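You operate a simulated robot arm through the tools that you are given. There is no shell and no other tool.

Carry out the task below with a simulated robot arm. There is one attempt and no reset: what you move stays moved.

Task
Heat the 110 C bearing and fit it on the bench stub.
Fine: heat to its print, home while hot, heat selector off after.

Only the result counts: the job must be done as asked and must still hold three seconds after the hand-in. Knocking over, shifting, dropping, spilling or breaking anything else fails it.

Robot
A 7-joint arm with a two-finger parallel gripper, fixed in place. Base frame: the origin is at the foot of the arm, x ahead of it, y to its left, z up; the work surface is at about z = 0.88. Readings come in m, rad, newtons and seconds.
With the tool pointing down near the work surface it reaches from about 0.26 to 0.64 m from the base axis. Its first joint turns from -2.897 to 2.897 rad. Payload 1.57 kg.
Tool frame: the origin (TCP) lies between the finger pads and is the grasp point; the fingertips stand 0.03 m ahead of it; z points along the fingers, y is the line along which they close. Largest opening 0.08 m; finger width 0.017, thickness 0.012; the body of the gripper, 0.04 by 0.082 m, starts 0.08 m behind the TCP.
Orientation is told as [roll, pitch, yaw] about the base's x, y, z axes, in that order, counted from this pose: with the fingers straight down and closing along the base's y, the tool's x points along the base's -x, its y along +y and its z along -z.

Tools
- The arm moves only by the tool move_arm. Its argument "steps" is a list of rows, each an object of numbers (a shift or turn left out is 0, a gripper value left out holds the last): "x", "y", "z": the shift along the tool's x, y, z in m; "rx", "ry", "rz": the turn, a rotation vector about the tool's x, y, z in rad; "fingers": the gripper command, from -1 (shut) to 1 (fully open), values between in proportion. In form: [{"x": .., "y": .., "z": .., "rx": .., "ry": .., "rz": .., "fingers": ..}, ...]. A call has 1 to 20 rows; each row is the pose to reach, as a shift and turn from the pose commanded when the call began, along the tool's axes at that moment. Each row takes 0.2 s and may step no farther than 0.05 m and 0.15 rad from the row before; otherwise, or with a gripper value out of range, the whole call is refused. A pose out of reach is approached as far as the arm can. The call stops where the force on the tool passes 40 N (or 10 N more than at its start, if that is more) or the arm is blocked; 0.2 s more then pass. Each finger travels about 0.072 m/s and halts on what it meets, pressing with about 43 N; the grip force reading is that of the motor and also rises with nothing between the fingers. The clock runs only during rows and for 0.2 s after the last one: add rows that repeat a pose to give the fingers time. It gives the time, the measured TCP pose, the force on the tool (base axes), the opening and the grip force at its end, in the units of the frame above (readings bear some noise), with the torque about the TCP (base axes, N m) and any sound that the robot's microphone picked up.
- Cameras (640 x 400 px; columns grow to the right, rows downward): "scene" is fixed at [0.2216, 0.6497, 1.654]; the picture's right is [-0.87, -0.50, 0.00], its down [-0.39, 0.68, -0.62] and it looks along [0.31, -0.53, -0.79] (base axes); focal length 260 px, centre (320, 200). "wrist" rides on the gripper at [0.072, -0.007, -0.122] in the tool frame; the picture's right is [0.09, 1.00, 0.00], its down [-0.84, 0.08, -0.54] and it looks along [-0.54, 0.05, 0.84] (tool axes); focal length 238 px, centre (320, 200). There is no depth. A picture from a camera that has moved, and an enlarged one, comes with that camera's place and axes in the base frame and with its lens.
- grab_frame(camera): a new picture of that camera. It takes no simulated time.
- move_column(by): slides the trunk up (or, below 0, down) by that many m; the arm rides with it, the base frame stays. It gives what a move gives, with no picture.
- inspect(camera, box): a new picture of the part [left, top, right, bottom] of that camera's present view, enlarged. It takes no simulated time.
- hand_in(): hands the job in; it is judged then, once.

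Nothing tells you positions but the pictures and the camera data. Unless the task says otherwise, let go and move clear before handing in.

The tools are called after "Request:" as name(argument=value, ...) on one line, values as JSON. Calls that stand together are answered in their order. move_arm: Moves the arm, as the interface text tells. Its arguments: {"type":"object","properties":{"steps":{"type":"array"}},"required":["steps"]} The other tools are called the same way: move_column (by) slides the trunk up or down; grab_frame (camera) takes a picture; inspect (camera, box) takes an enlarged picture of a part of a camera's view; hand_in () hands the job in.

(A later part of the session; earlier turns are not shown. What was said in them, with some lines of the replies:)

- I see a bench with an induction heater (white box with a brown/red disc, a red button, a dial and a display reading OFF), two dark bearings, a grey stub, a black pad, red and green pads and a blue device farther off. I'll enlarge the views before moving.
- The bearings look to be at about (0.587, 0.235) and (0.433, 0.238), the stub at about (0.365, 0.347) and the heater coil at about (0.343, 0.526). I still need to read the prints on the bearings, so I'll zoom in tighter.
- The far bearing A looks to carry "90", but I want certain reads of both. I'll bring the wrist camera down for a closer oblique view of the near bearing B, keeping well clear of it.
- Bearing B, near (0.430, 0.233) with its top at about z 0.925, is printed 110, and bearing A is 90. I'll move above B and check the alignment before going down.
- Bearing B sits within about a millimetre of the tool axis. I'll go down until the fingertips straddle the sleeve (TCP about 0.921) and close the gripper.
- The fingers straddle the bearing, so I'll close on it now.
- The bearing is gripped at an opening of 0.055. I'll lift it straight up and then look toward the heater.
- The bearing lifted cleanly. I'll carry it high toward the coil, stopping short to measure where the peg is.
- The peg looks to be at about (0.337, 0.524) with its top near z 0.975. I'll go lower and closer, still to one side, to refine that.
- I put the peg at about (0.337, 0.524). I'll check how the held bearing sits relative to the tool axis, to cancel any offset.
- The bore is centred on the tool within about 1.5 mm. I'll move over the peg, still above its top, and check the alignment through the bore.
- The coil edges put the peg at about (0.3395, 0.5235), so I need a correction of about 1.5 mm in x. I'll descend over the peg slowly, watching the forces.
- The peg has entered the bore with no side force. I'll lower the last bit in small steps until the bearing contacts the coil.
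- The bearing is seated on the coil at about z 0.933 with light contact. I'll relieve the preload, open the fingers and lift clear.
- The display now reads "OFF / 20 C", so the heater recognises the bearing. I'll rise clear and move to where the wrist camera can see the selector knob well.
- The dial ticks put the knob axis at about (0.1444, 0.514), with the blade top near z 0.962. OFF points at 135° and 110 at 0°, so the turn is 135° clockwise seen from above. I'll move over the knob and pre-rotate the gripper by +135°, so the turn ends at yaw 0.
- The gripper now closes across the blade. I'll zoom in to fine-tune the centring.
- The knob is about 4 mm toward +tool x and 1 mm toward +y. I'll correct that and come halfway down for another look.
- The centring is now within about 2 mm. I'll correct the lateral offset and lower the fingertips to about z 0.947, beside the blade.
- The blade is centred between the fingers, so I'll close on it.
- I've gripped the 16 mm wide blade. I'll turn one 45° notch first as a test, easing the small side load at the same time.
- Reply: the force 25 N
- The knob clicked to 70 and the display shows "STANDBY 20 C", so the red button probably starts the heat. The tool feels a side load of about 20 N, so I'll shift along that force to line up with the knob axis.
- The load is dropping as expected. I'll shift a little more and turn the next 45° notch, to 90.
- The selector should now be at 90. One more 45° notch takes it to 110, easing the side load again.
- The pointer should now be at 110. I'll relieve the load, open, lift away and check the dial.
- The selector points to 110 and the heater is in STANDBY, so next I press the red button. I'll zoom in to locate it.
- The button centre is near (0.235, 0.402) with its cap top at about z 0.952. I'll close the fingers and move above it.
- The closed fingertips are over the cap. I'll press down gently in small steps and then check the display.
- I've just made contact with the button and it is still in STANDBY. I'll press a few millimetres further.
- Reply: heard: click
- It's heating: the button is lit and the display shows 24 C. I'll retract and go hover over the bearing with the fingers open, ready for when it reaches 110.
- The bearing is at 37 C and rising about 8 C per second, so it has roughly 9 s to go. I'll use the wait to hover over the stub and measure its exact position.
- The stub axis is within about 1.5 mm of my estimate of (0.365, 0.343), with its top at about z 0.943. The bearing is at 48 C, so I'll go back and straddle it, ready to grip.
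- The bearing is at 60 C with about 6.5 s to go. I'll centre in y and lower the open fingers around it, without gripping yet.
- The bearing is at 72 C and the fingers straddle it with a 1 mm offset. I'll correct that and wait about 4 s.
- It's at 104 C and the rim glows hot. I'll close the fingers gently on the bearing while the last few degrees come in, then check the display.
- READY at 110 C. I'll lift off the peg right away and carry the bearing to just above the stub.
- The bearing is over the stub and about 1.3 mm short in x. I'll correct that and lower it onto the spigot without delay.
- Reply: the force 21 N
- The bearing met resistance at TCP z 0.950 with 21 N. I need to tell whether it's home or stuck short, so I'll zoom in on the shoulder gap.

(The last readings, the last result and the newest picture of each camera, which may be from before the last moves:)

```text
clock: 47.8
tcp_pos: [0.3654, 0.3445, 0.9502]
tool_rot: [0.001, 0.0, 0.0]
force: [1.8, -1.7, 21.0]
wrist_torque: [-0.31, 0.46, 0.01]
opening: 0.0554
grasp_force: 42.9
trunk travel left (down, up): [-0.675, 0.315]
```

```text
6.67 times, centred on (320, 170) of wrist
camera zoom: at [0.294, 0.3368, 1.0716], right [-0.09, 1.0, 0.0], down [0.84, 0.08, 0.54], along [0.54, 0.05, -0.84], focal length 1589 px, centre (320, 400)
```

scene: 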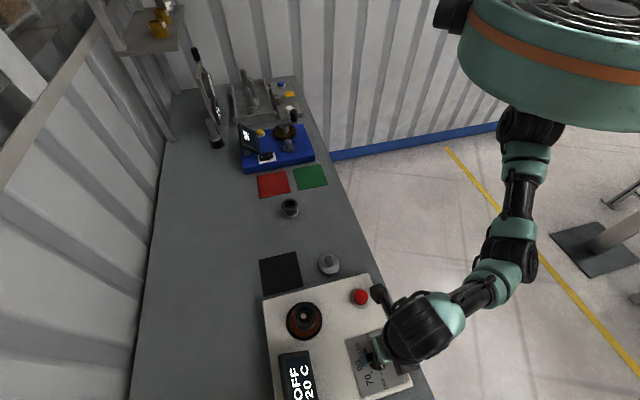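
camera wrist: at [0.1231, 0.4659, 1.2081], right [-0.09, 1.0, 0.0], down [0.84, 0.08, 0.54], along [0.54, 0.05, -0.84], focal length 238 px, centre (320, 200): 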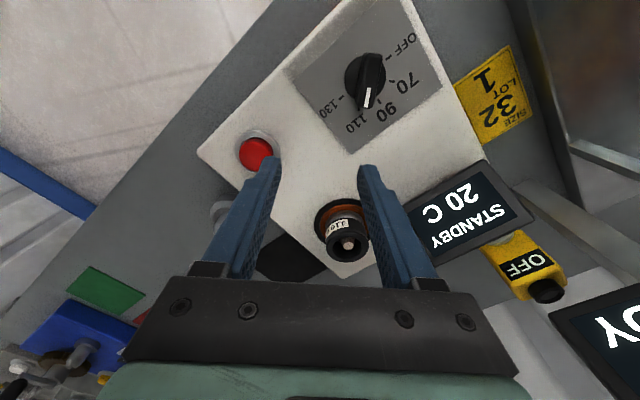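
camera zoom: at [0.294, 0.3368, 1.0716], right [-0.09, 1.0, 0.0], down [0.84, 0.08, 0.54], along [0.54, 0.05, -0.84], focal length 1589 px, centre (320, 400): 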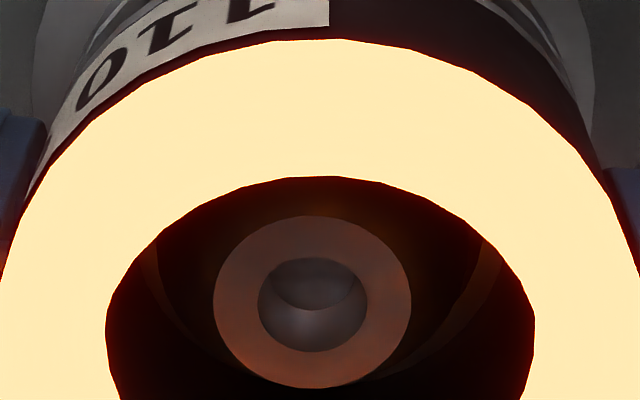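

The bearing ring sits right against the chamfer with no clear gap. To be sure it's home, I'll push slightly further and see whether it moves.

Request:
move_arm(steps=[{"z": 0.0015}, {"z": 0.0015}])

Request:
inspect(camera="wrist", box=[275, 100, 365, 160])

Request:
inspect(camera="wrist", box=[280, 140, 360, 200])

```text
clock: 48.4
tcp_pos: [0.3657, 0.3437, 0.9492]
tool_rot: [0.003, -0.004, -0.001]
force: [5.1, 2.8, 37.3]
wrist_torque: [-0.28, 0.38, -0.19]
opening: 0.0551
grasp_force: 43.0
trunk travel left (down, up): [-0.675, 0.315]
```

```text
6.67 times, centred on (320, 130) of wrist
camera zoom: at [0.2936, 0.3366, 1.0708], right [-0.09, 1.0, 0.0], down [0.83, 0.08, 0.55], along [0.54, 0.05, -0.84], focal length 1589 px, centre (320, 667)
```

zoom: 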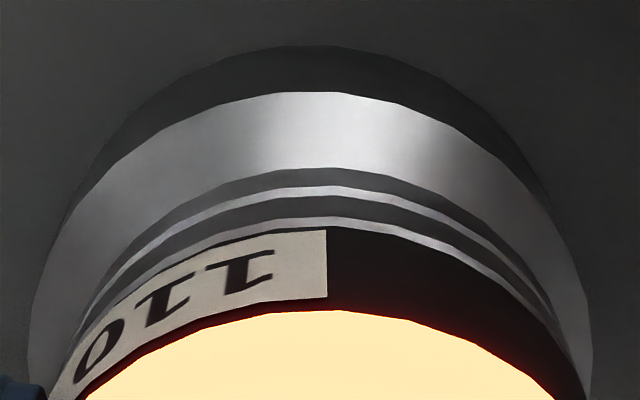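

```text
6.67 times, centred on (320, 170) of wrist
camera zoom: at [0.2936, 0.3366, 1.0708], right [-0.09, 1.0, 0.0], down [0.83, 0.08, 0.55], along [0.54, 0.05, -0.84], focal length 1589 px, centre (320, 400)
```

zoom: 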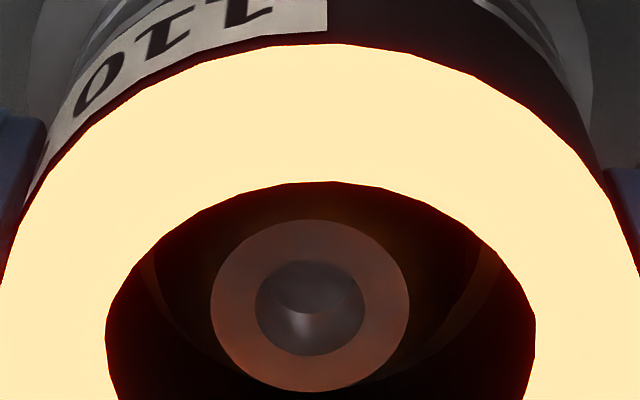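

The force jumped to 37 N while the bearing stayed fixed relative to the flange, so it's against a hard shoulder and looks home. I'll ease off most of the preload, release and lift clear.

Request:
move_arm(steps=[{"z": -0.0015}, {"z": -0.003}, {"z": -0.003}, {"z": -0.003, "fingers": 0.3}, {"z": -0.003, "fingers": 1}, {"z": -0.003, "fingers": 1}])

Request:
inspect(camera="wrist", box=[220, 60, 420, 240])

Request:
inspect(camera="scene", box=[315, 240, 355, 280])

```text
clock: 49.8
tcp_pos: [0.3644, 0.3432, 0.9487]
tool_rot: [-0.005, 0.003, 0.0]
force: [-0.2, -0.7, -0.6]
wrist_torque: [-0.06, 0.0, -0.01]
opening: 0.0799
grasp_force: 0.1
trunk travel left (down, up): [-0.675, 0.315]
```

```text
2.22 times, centred on (320, 150) of wrist
camera zoom: at [0.2944, 0.3371, 1.0698], right [-0.09, 1.0, -0.01], down [0.84, 0.08, 0.54], along [0.54, 0.05, -0.84], focal length 530 px, centre (320, 311)
```

zoom: 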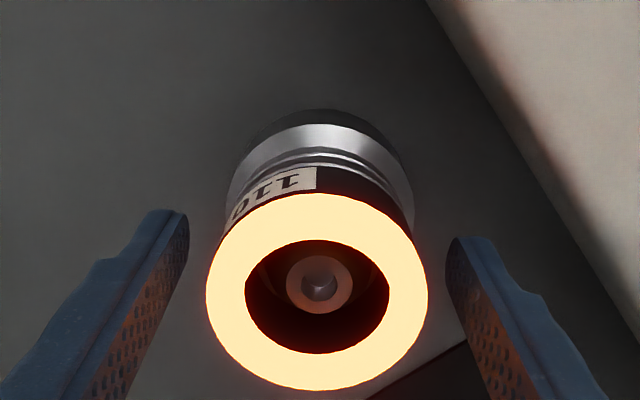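

```text
10.00 times, centred on (335, 260) of scene
camera zoom: at [0.2216, 0.6497, 1.654], right [-0.87, -0.5, 0.0], down [-0.39, 0.68, -0.62], along [0.31, -0.53, -0.79], focal length 2599 px, centre (170, -400)
```

zoom: 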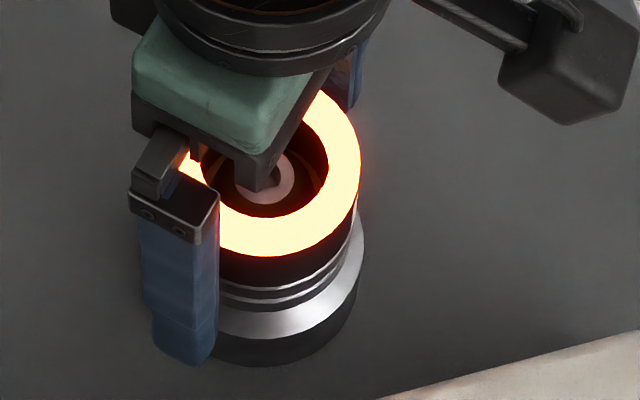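

The fingers are open and the bearing sits on the stub. I'll lift straight up, then traverse high over to the selector knob to turn it off.

Request:
move_arm(steps=[{"z": -0.02, "fingers": 1}, {"z": -0.06}, {"z": -0.1}, {"z": -0.115}, {"z": -0.115}])

Request:
inspect(camera="wrist", box=[260, 60, 380, 200])

Request:
inspect(camera="scene", box=[310, 240, 360, 290])

```text
clock: 51.0
tcp_pos: [0.3667, 0.344, 1.0622]
tool_rot: [-0.003, 0.004, 0.001]
force: [-0.7, -0.4, 0.4]
wrist_torque: [0.01, -0.03, -0.03]
opening: 0.0799
grasp_force: 0.0
trunk travel left (down, up): [-0.675, 0.315]
```

```text
2.86 times, centred on (320, 130) of wrist
camera zoom: at [0.2954, 0.3374, 1.1844], right [-0.09, 1.0, 0.0], down [0.84, 0.08, 0.54], along [0.54, 0.05, -0.84], focal length 681 px, centre (320, 400)
```

zoom: 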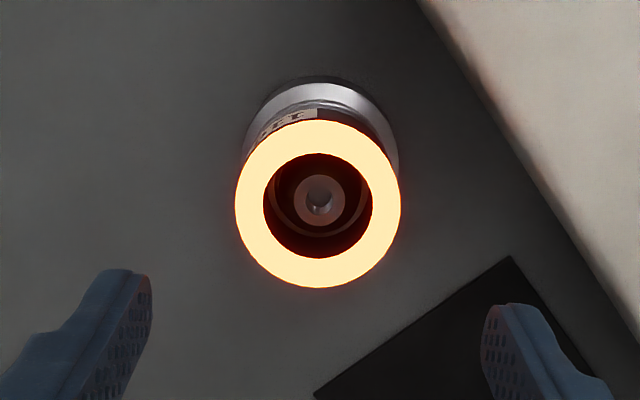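

```text
8.00 times, centred on (335, 265) of scene
camera zoom: at [0.2216, 0.6497, 1.654], right [-0.87, -0.5, 0.0], down [-0.39, 0.68, -0.62], along [0.31, -0.53, -0.79], focal length 2079 px, centre (200, -320)
```

zoom: 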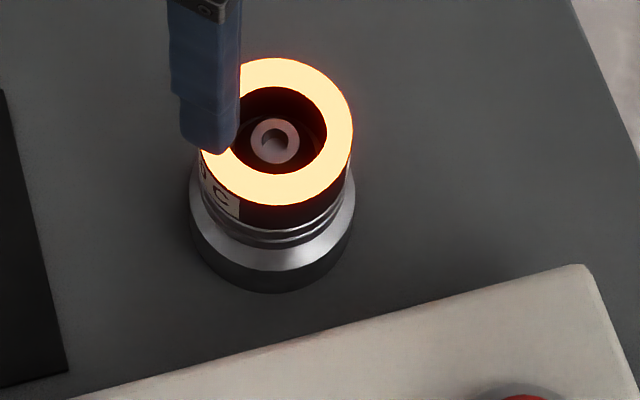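

Request:
inspect(camera="scene", box=[322, 252, 348, 278])

Request:
inspect(camera="scene", box=[277, 194, 303, 220])

Request:
inspect(camera="wrist", box=[295, 80, 350, 125])

```text
15.38 times, centred on (335, 265) of scene
camera zoom: at [0.2216, 0.6497, 1.654], right [-0.87, -0.5, 0.0], down [-0.39, 0.68, -0.62], along [0.31, -0.53, -0.79], focal length 3998 px, centre (89, -800)
```

zoom: 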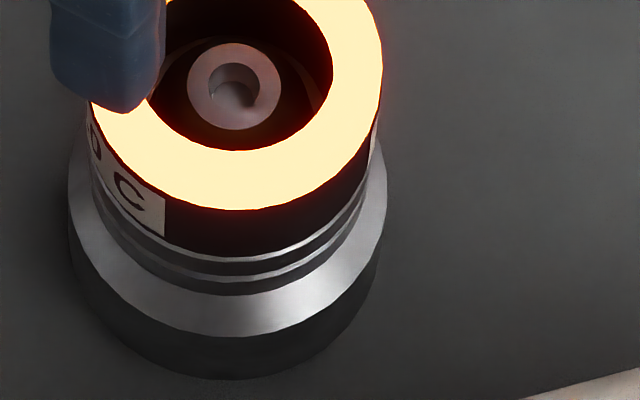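

```text
15.38 times, centred on (290, 207) of scene
camera zoom: at [0.2216, 0.6497, 1.654], right [-0.87, -0.5, 0.0], down [-0.39, 0.68, -0.62], along [0.31, -0.53, -0.79], focal length 3998 px, centre (782, 92)
```

zoom: 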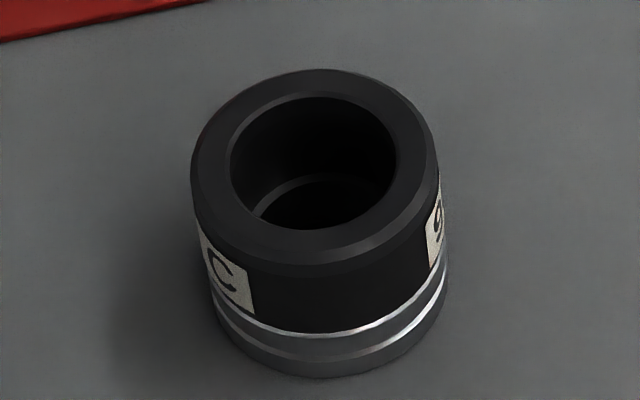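

```text
8.89 times, centred on (322, 102) of wrist
camera zoom: at [0.2954, 0.3374, 1.1844], right [-0.09, 1.0, 0.0], down [0.84, 0.08, 0.54], along [0.54, 0.05, -0.84], focal length 2119 px, centre (298, 1067)
```

zoom: 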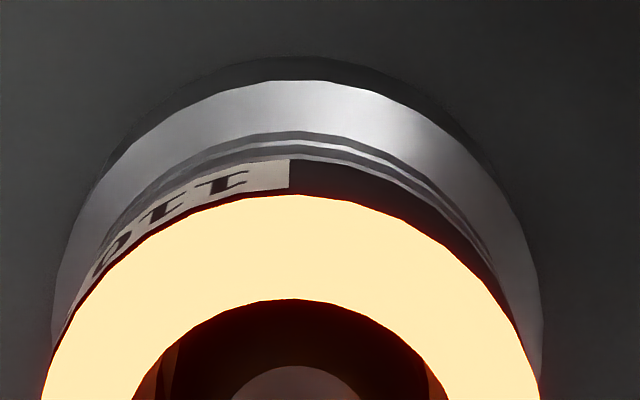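

The band spacing matches the bearing sitting flush on the shoulder with no gap, so it's home. Now I'll go to the knob at yaw 0, which is already aligned to grip the blade at 110, and switch it OFF.

Request:
move_arm(steps=[{"x": 0.032, "y": 0.0245, "fingers": 1}, {"x": 0.064, "y": 0.049}, {"x": 0.096, "y": 0.0735}, {"x": 0.128, "y": 0.098}, {"x": 0.16, "y": 0.1225}, {"x": 0.192, "y": 0.147}, {"x": 0.2217, "y": 0.1696}, {"x": 0.2217, "y": 0.1696, "z": 0.03}, {"x": 0.2217, "y": 0.1696, "z": 0.05}, {"x": 0.2217, "y": 0.1696, "z": 0.05}])

Request:
inspect(camera="wrist", box=[220, 60, 420, 240])

Request:
grab_frame(camera="scene")

```text
clock: 53.2
tcp_pos: [0.145, 0.5129, 1.0119]
tool_rot: [-0.004, 0.002, -0.002]
force: [-0.4, -0.5, -0.2]
wrist_torque: [-0.02, 0.01, -0.02]
opening: 0.0801
grasp_force: 0.0
trunk travel left (down, up): [-0.675, 0.315]
```

```text
2.22 times, centred on (320, 150) of wrist
camera zoom: at [0.0746, 0.5067, 1.1342], right [-0.09, 1.0, 0.0], down [0.84, 0.08, 0.54], along [0.54, 0.05, -0.84], focal length 530 px, centre (320, 311)
```

zoom: 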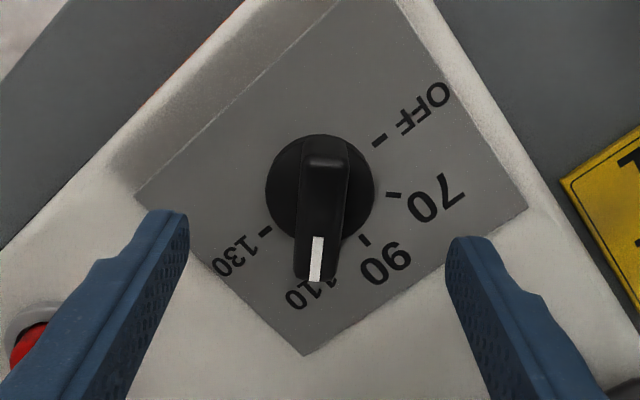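

```text
taken
```

scene: 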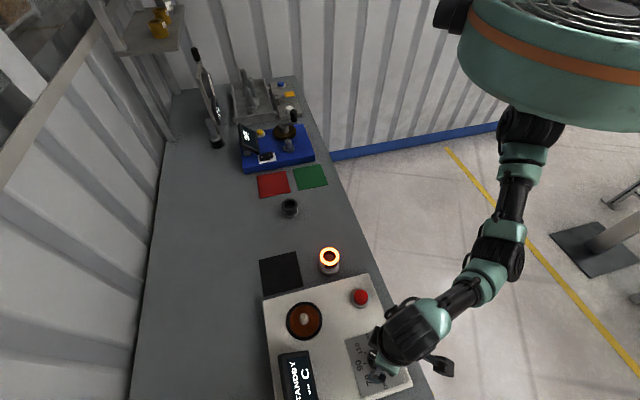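

The blade lies between the fingers with an offset of about 1 mm. I'll correct that and go down to grip height, then close.

Request:
move_arm(steps=[{"x": 0.0012, "z": 0.012, "fingers": 1}, {"x": 0.0012, "z": 0.024}, {"x": 0.0012, "z": 0.034}, {"x": 0.0012, "z": 0.034}, {"x": 0.0012, "z": 0.034, "fingers": 0.2}, {"x": 0.0012, "z": 0.034, "fingers": -0.4}, {"x": 0.0012, "z": 0.034, "fingers": -1}, {"x": 0.0012, "z": 0.034, "fingers": -1}, {"x": 0.0012, "z": 0.034, "fingers": -1}])

Request:
inspect(camera="wrist", box=[220, 60, 420, 240])

```text
clock: 55.2
tcp_pos: [0.1421, 0.5125, 0.979]
tool_rot: [-0.006, 0.004, 0.002]
force: [0.0, -4.9, -3.0]
wrist_torque: [0.5, -0.17, -0.05]
opening: 0.016
grasp_force: 31.2
trunk travel left (down, up): [-0.675, 0.315]
```

```text
2.22 times, centred on (320, 150) of wrist
camera zoom: at [0.0721, 0.5065, 1.1009], right [-0.09, 1.0, 0.0], down [0.84, 0.08, 0.54], along [0.54, 0.05, -0.84], focal length 530 px, centre (320, 311)
```

zoom: 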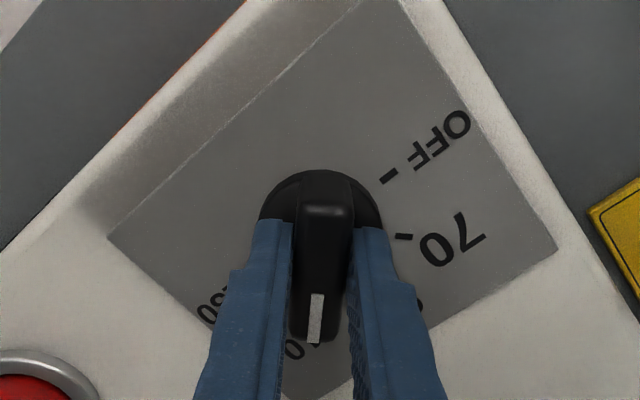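

I've gripped the blade. I'll turn it back toward OFF one 45° notch at a time, watching the load.

Request:
move_arm(steps=[{"y": -0.0004, "fingers": -1}, {"y": -0.0004, "rz": -0.131}, {"y": -0.0004, "rz": -0.262}, {"y": -0.0004, "rz": -0.393}, {"y": -0.0004, "rz": -0.524}, {"y": -0.0004, "rz": -0.655}, {"y": -0.0004, "rz": -0.785}, {"y": -0.0004, "rz": -0.785}])

```text
clock: 57.0
tcp_pos: [0.1431, 0.511, 0.9786]
tool_rot: [-0.001, 0.009, 0.787]
force: [5.4, -11.1, -11.8]
wrist_torque: [0.21, -0.31, 0.04]
opening: 0.0161
grasp_force: 31.2
trunk travel left (down, up): [-0.675, 0.315]
```

The load is modest. I'll ease along it and turn the next notch.

Request:
move_arm(steps=[{"x": 0.0003, "y": -0.001, "z": 0.0008}, {"x": 0.0003, "y": -0.001, "z": 0.0008, "rz": -0.131}, {"x": 0.0003, "y": -0.001, "z": 0.0008, "rz": -0.262}, {"x": 0.0003, "y": -0.001, "z": 0.0008, "rz": -0.393}, {"x": 0.0003, "y": -0.001, "z": 0.0008, "rz": -0.524}, {"x": 0.0003, "y": -0.001, "z": 0.0008, "rz": -0.655}, {"x": 0.0003, "y": -0.001, "z": 0.0008, "rz": -0.785}, {"x": 0.0003, "y": -0.001, "z": 0.0008, "rz": -0.785}])

Request:
inspect(camera="scene", box=[260, 240, 420, 400])

```text
clock: 58.8
tcp_pos: [0.1458, 0.5098, 0.9782]
tool_rot: [-0.001, 0.006, 1.571]
force: [17.5, -13.4, -4.9]
wrist_torque: [-0.59, -0.56, -0.05]
opening: 0.0161
grasp_force: 31.2
trunk travel left (down, up): [-0.675, 0.315]
```

```text
2.50 times, centred on (340, 320) of scene
camera zoom: at [0.2216, 0.6497, 1.654], right [-0.87, -0.5, 0.0], down [-0.39, 0.68, -0.62], along [0.31, -0.53, -0.79], focal length 650 px, centre (270, -100)
```

zoom: 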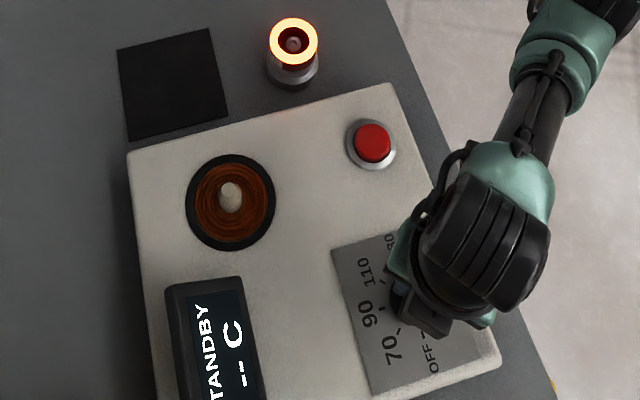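

Now at the 70 notch with about 22 N of side load. I'll relieve that, then turn the final notch to OFF.

Request:
move_arm(steps=[{"x": 0.0007, "y": -0.0008, "z": 0.0003}, {"x": 0.0013, "y": -0.0018, "z": 0.0005}, {"x": 0.0013, "y": -0.0018, "z": 0.0005}])

```text
clock: 59.6
tcp_pos: [0.1445, 0.5102, 0.9788]
tool_rot: [0.0, 0.003, 1.571]
force: [9.4, -6.8, 0.5]
wrist_torque: [-1.02, -0.58, -0.05]
opening: 0.0158
grasp_force: 31.3
trunk travel left (down, up): [-0.675, 0.315]
```

Request:
move_arm(steps=[{"x": 0.0006, "y": -0.001}, {"x": 0.0006, "y": -0.001, "rz": -0.131}, {"x": 0.0006, "y": -0.001, "rz": -0.262}, {"x": 0.0006, "y": -0.001, "rz": -0.393}, {"x": 0.0006, "y": -0.001, "rz": -0.524}, {"x": 0.0006, "y": -0.001, "rz": -0.655}, {"x": 0.0006, "y": -0.001, "rz": -0.785}, {"x": 0.0006, "y": -0.001, "rz": -0.785}])

Request:
inspect(camera="scene", box=[260, 240, 420, 400])

Request:
inspect(camera="wrist", box=[220, 60, 420, 240])

```text
clock: 61.4
tcp_pos: [0.1456, 0.5113, 0.9793]
tool_rot: [0.001, -0.004, 2.357]
force: [7.2, 14.4, 11.1]
wrist_torque: [0.0, -0.77, -0.08]
opening: 0.0159
grasp_force: 31.9
trunk travel left (down, up): [-0.675, 0.315]
```

```text
2.50 times, centred on (340, 320) of scene
camera zoom: at [0.2216, 0.6497, 1.654], right [-0.87, -0.5, 0.0], down [-0.39, 0.68, -0.62], along [0.31, -0.53, -0.79], focal length 650 px, centre (270, -100)
```

zoom: 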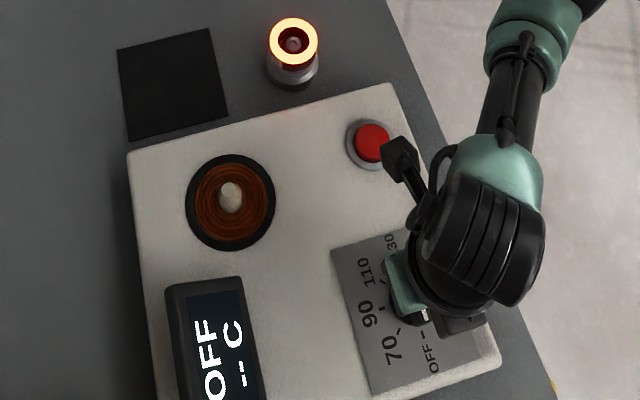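

```text
2.22 times, centred on (320, 150) of wrist
camera zoom: at [0.2032, 0.4648, 1.1004], right [-0.64, -0.77, 0.0], down [-0.65, 0.54, 0.54], along [-0.42, 0.35, -0.84], focal length 530 px, centre (320, 311)
```

zoom: 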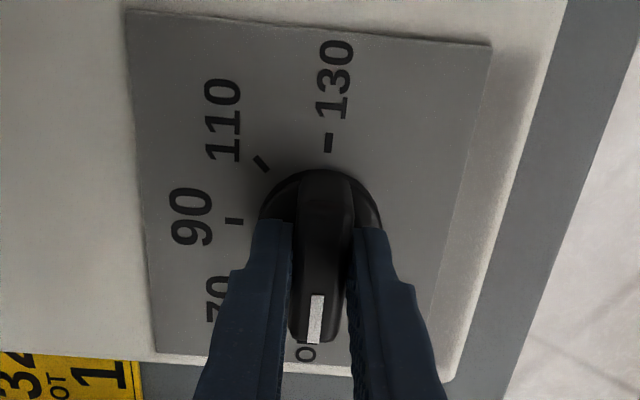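

The display reads OFF. I'll relieve the load, release the knob and lift straight up.

Request:
move_arm(steps=[{"x": -0.0003, "y": -0.001, "z": -0.001, "fingers": -1}, {"x": -0.0003, "y": -0.001, "z": -0.001, "fingers": -0.4}, {"x": -0.0003, "y": -0.001, "z": -0.001, "fingers": 0.4}, {"x": -0.0003, "y": -0.001, "z": -0.001, "fingers": 0.4}, {"x": -0.0003, "y": -0.001, "z": -0.03, "fingers": 0.4}, {"x": -0.0003, "y": -0.001, "z": -0.07, "fingers": 0.4}, {"x": -0.0003, "y": -0.001, "z": -0.11, "fingers": 0.4}, {"x": -0.0003, "y": -0.001, "z": -0.14, "fingers": 0.4}, {"x": -0.0003, "y": -0.001, "z": -0.14, "fingers": 0.4}])

Request:
grab_frame(camera="scene")

Request:
grab_frame(camera="wrist")

Request:
inspect(camera="scene", box=[260, 240, 420, 400])

```text
clock: 63.4
tcp_pos: [0.1479, 0.5111, 1.1178]
tool_rot: [0.005, 0.001, 2.357]
force: [0.8, -0.3, -0.4]
wrist_torque: [0.03, -0.02, -0.01]
opening: 0.0562
grasp_force: 0.0
trunk travel left (down, up): [-0.675, 0.315]
```

```text
taken
```

scene: 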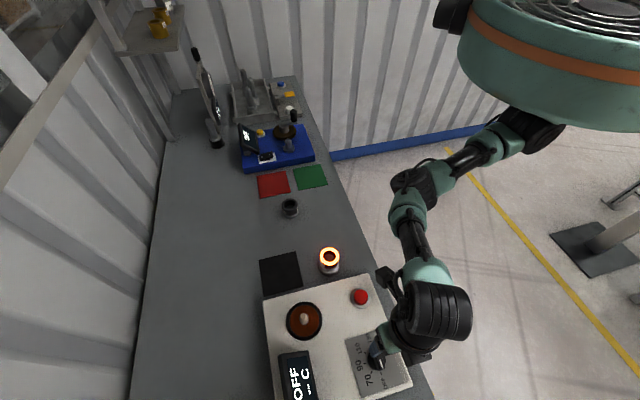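

```text
taken
camera wrist: at [0.2041, 0.4648, 1.2395], right [-0.64, -0.77, 0.01], down [-0.64, 0.54, 0.54], along [-0.42, 0.34, -0.84], focal length 238 px, centre (320, 200)
```

wrist: 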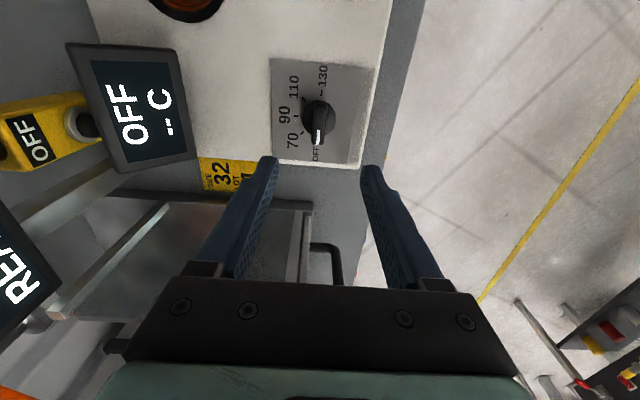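

```text
2.50 times, centred on (340, 320) of scene
camera zoom: at [0.2216, 0.6497, 1.654], right [-0.87, -0.5, 0.0], down [-0.39, 0.68, -0.62], along [0.31, -0.53, -0.79], focal length 650 px, centre (270, -100)
```

zoom: 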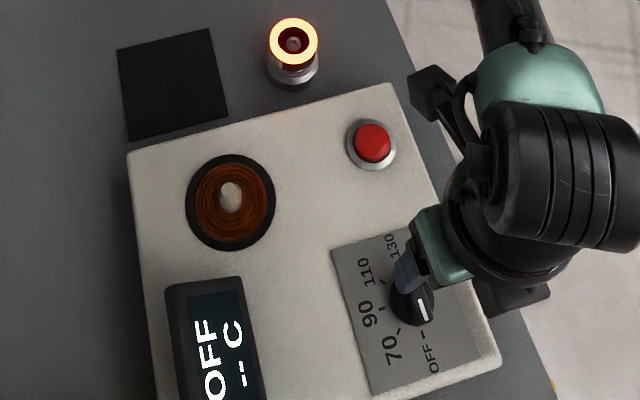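

The selector is at OFF, the display reads "OFF / -- C" and the bearing is on the stub. I'll check the seat once more with an unobstructed view before handing in.

Request:
inspect(camera="scene", box=[314, 242, 346, 278])

Request:
inspect(camera="scene", box=[350, 330, 410, 390])

Request:
inspect(camera="scene", box=[220, 160, 360, 300])

```text
11.11 times, centred on (330, 260) of scene
camera zoom: at [0.2216, 0.6497, 1.654], right [-0.87, -0.5, 0.0], down [-0.39, 0.68, -0.62], along [0.31, -0.53, -0.79], focal length 2888 px, centre (209, -467)
```

zoom: 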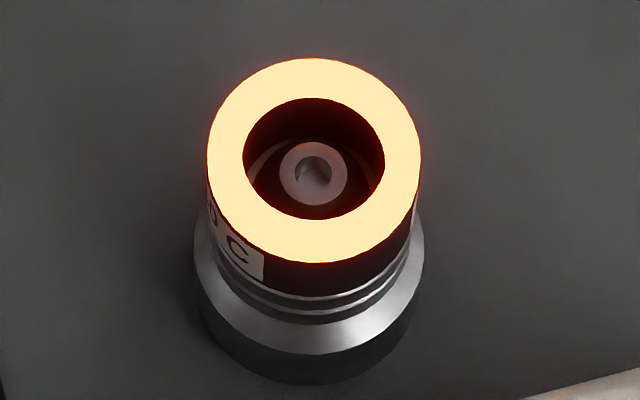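

```text
6.67 times, centred on (380, 360) of scene
camera zoom: at [0.2216, 0.6497, 1.654], right [-0.87, -0.5, 0.0], down [-0.39, 0.68, -0.62], along [0.31, -0.53, -0.79], focal length 1733 px, centre (-80, -867)
```

zoom: 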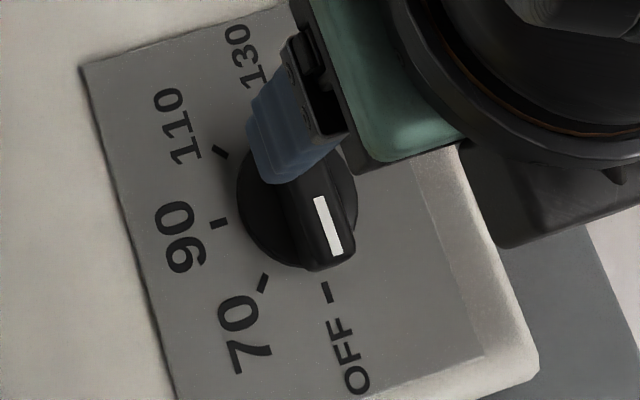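

```text
2.86 times, centred on (290, 230) of scene
camera zoom: at [0.2216, 0.6497, 1.654], right [-0.87, -0.5, 0.0], down [-0.39, 0.68, -0.62], along [0.31, -0.53, -0.79], focal length 742 px, centre (406, 114)
```

zoom: 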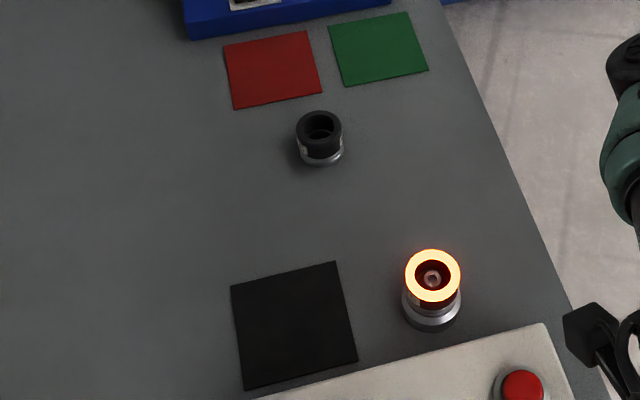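

Everything checks out. The 110 C bearing was heated to READY at 110 C and sits coaxial and flush on the stub shoulder. The selector is at OFF, the other bearing is where it was, and the gripper is open and clear, so I'm handing in.

Request:
hand_in()

```text
The job is handed in.
```

The 110 C bearing is on the bench stub, heated to its print and pushed home while hot, and I've handed the job in. I have no verdict back yet on whether it passed.

- **Heating:** I set the selector to 110 and started the heater. I took the bearing off once the display read READY at 110 C.
- **Fitting:** It slid onto the stub and came up against a hard stop, which held at about 37 N. Close-up pictures showed it square on the stub, with no visible gap at the shoulder.
- **After:** The selector is back at OFF and the display reads OFF. The 90 C bearing was not touched, and the gripper is open and clear of everything.
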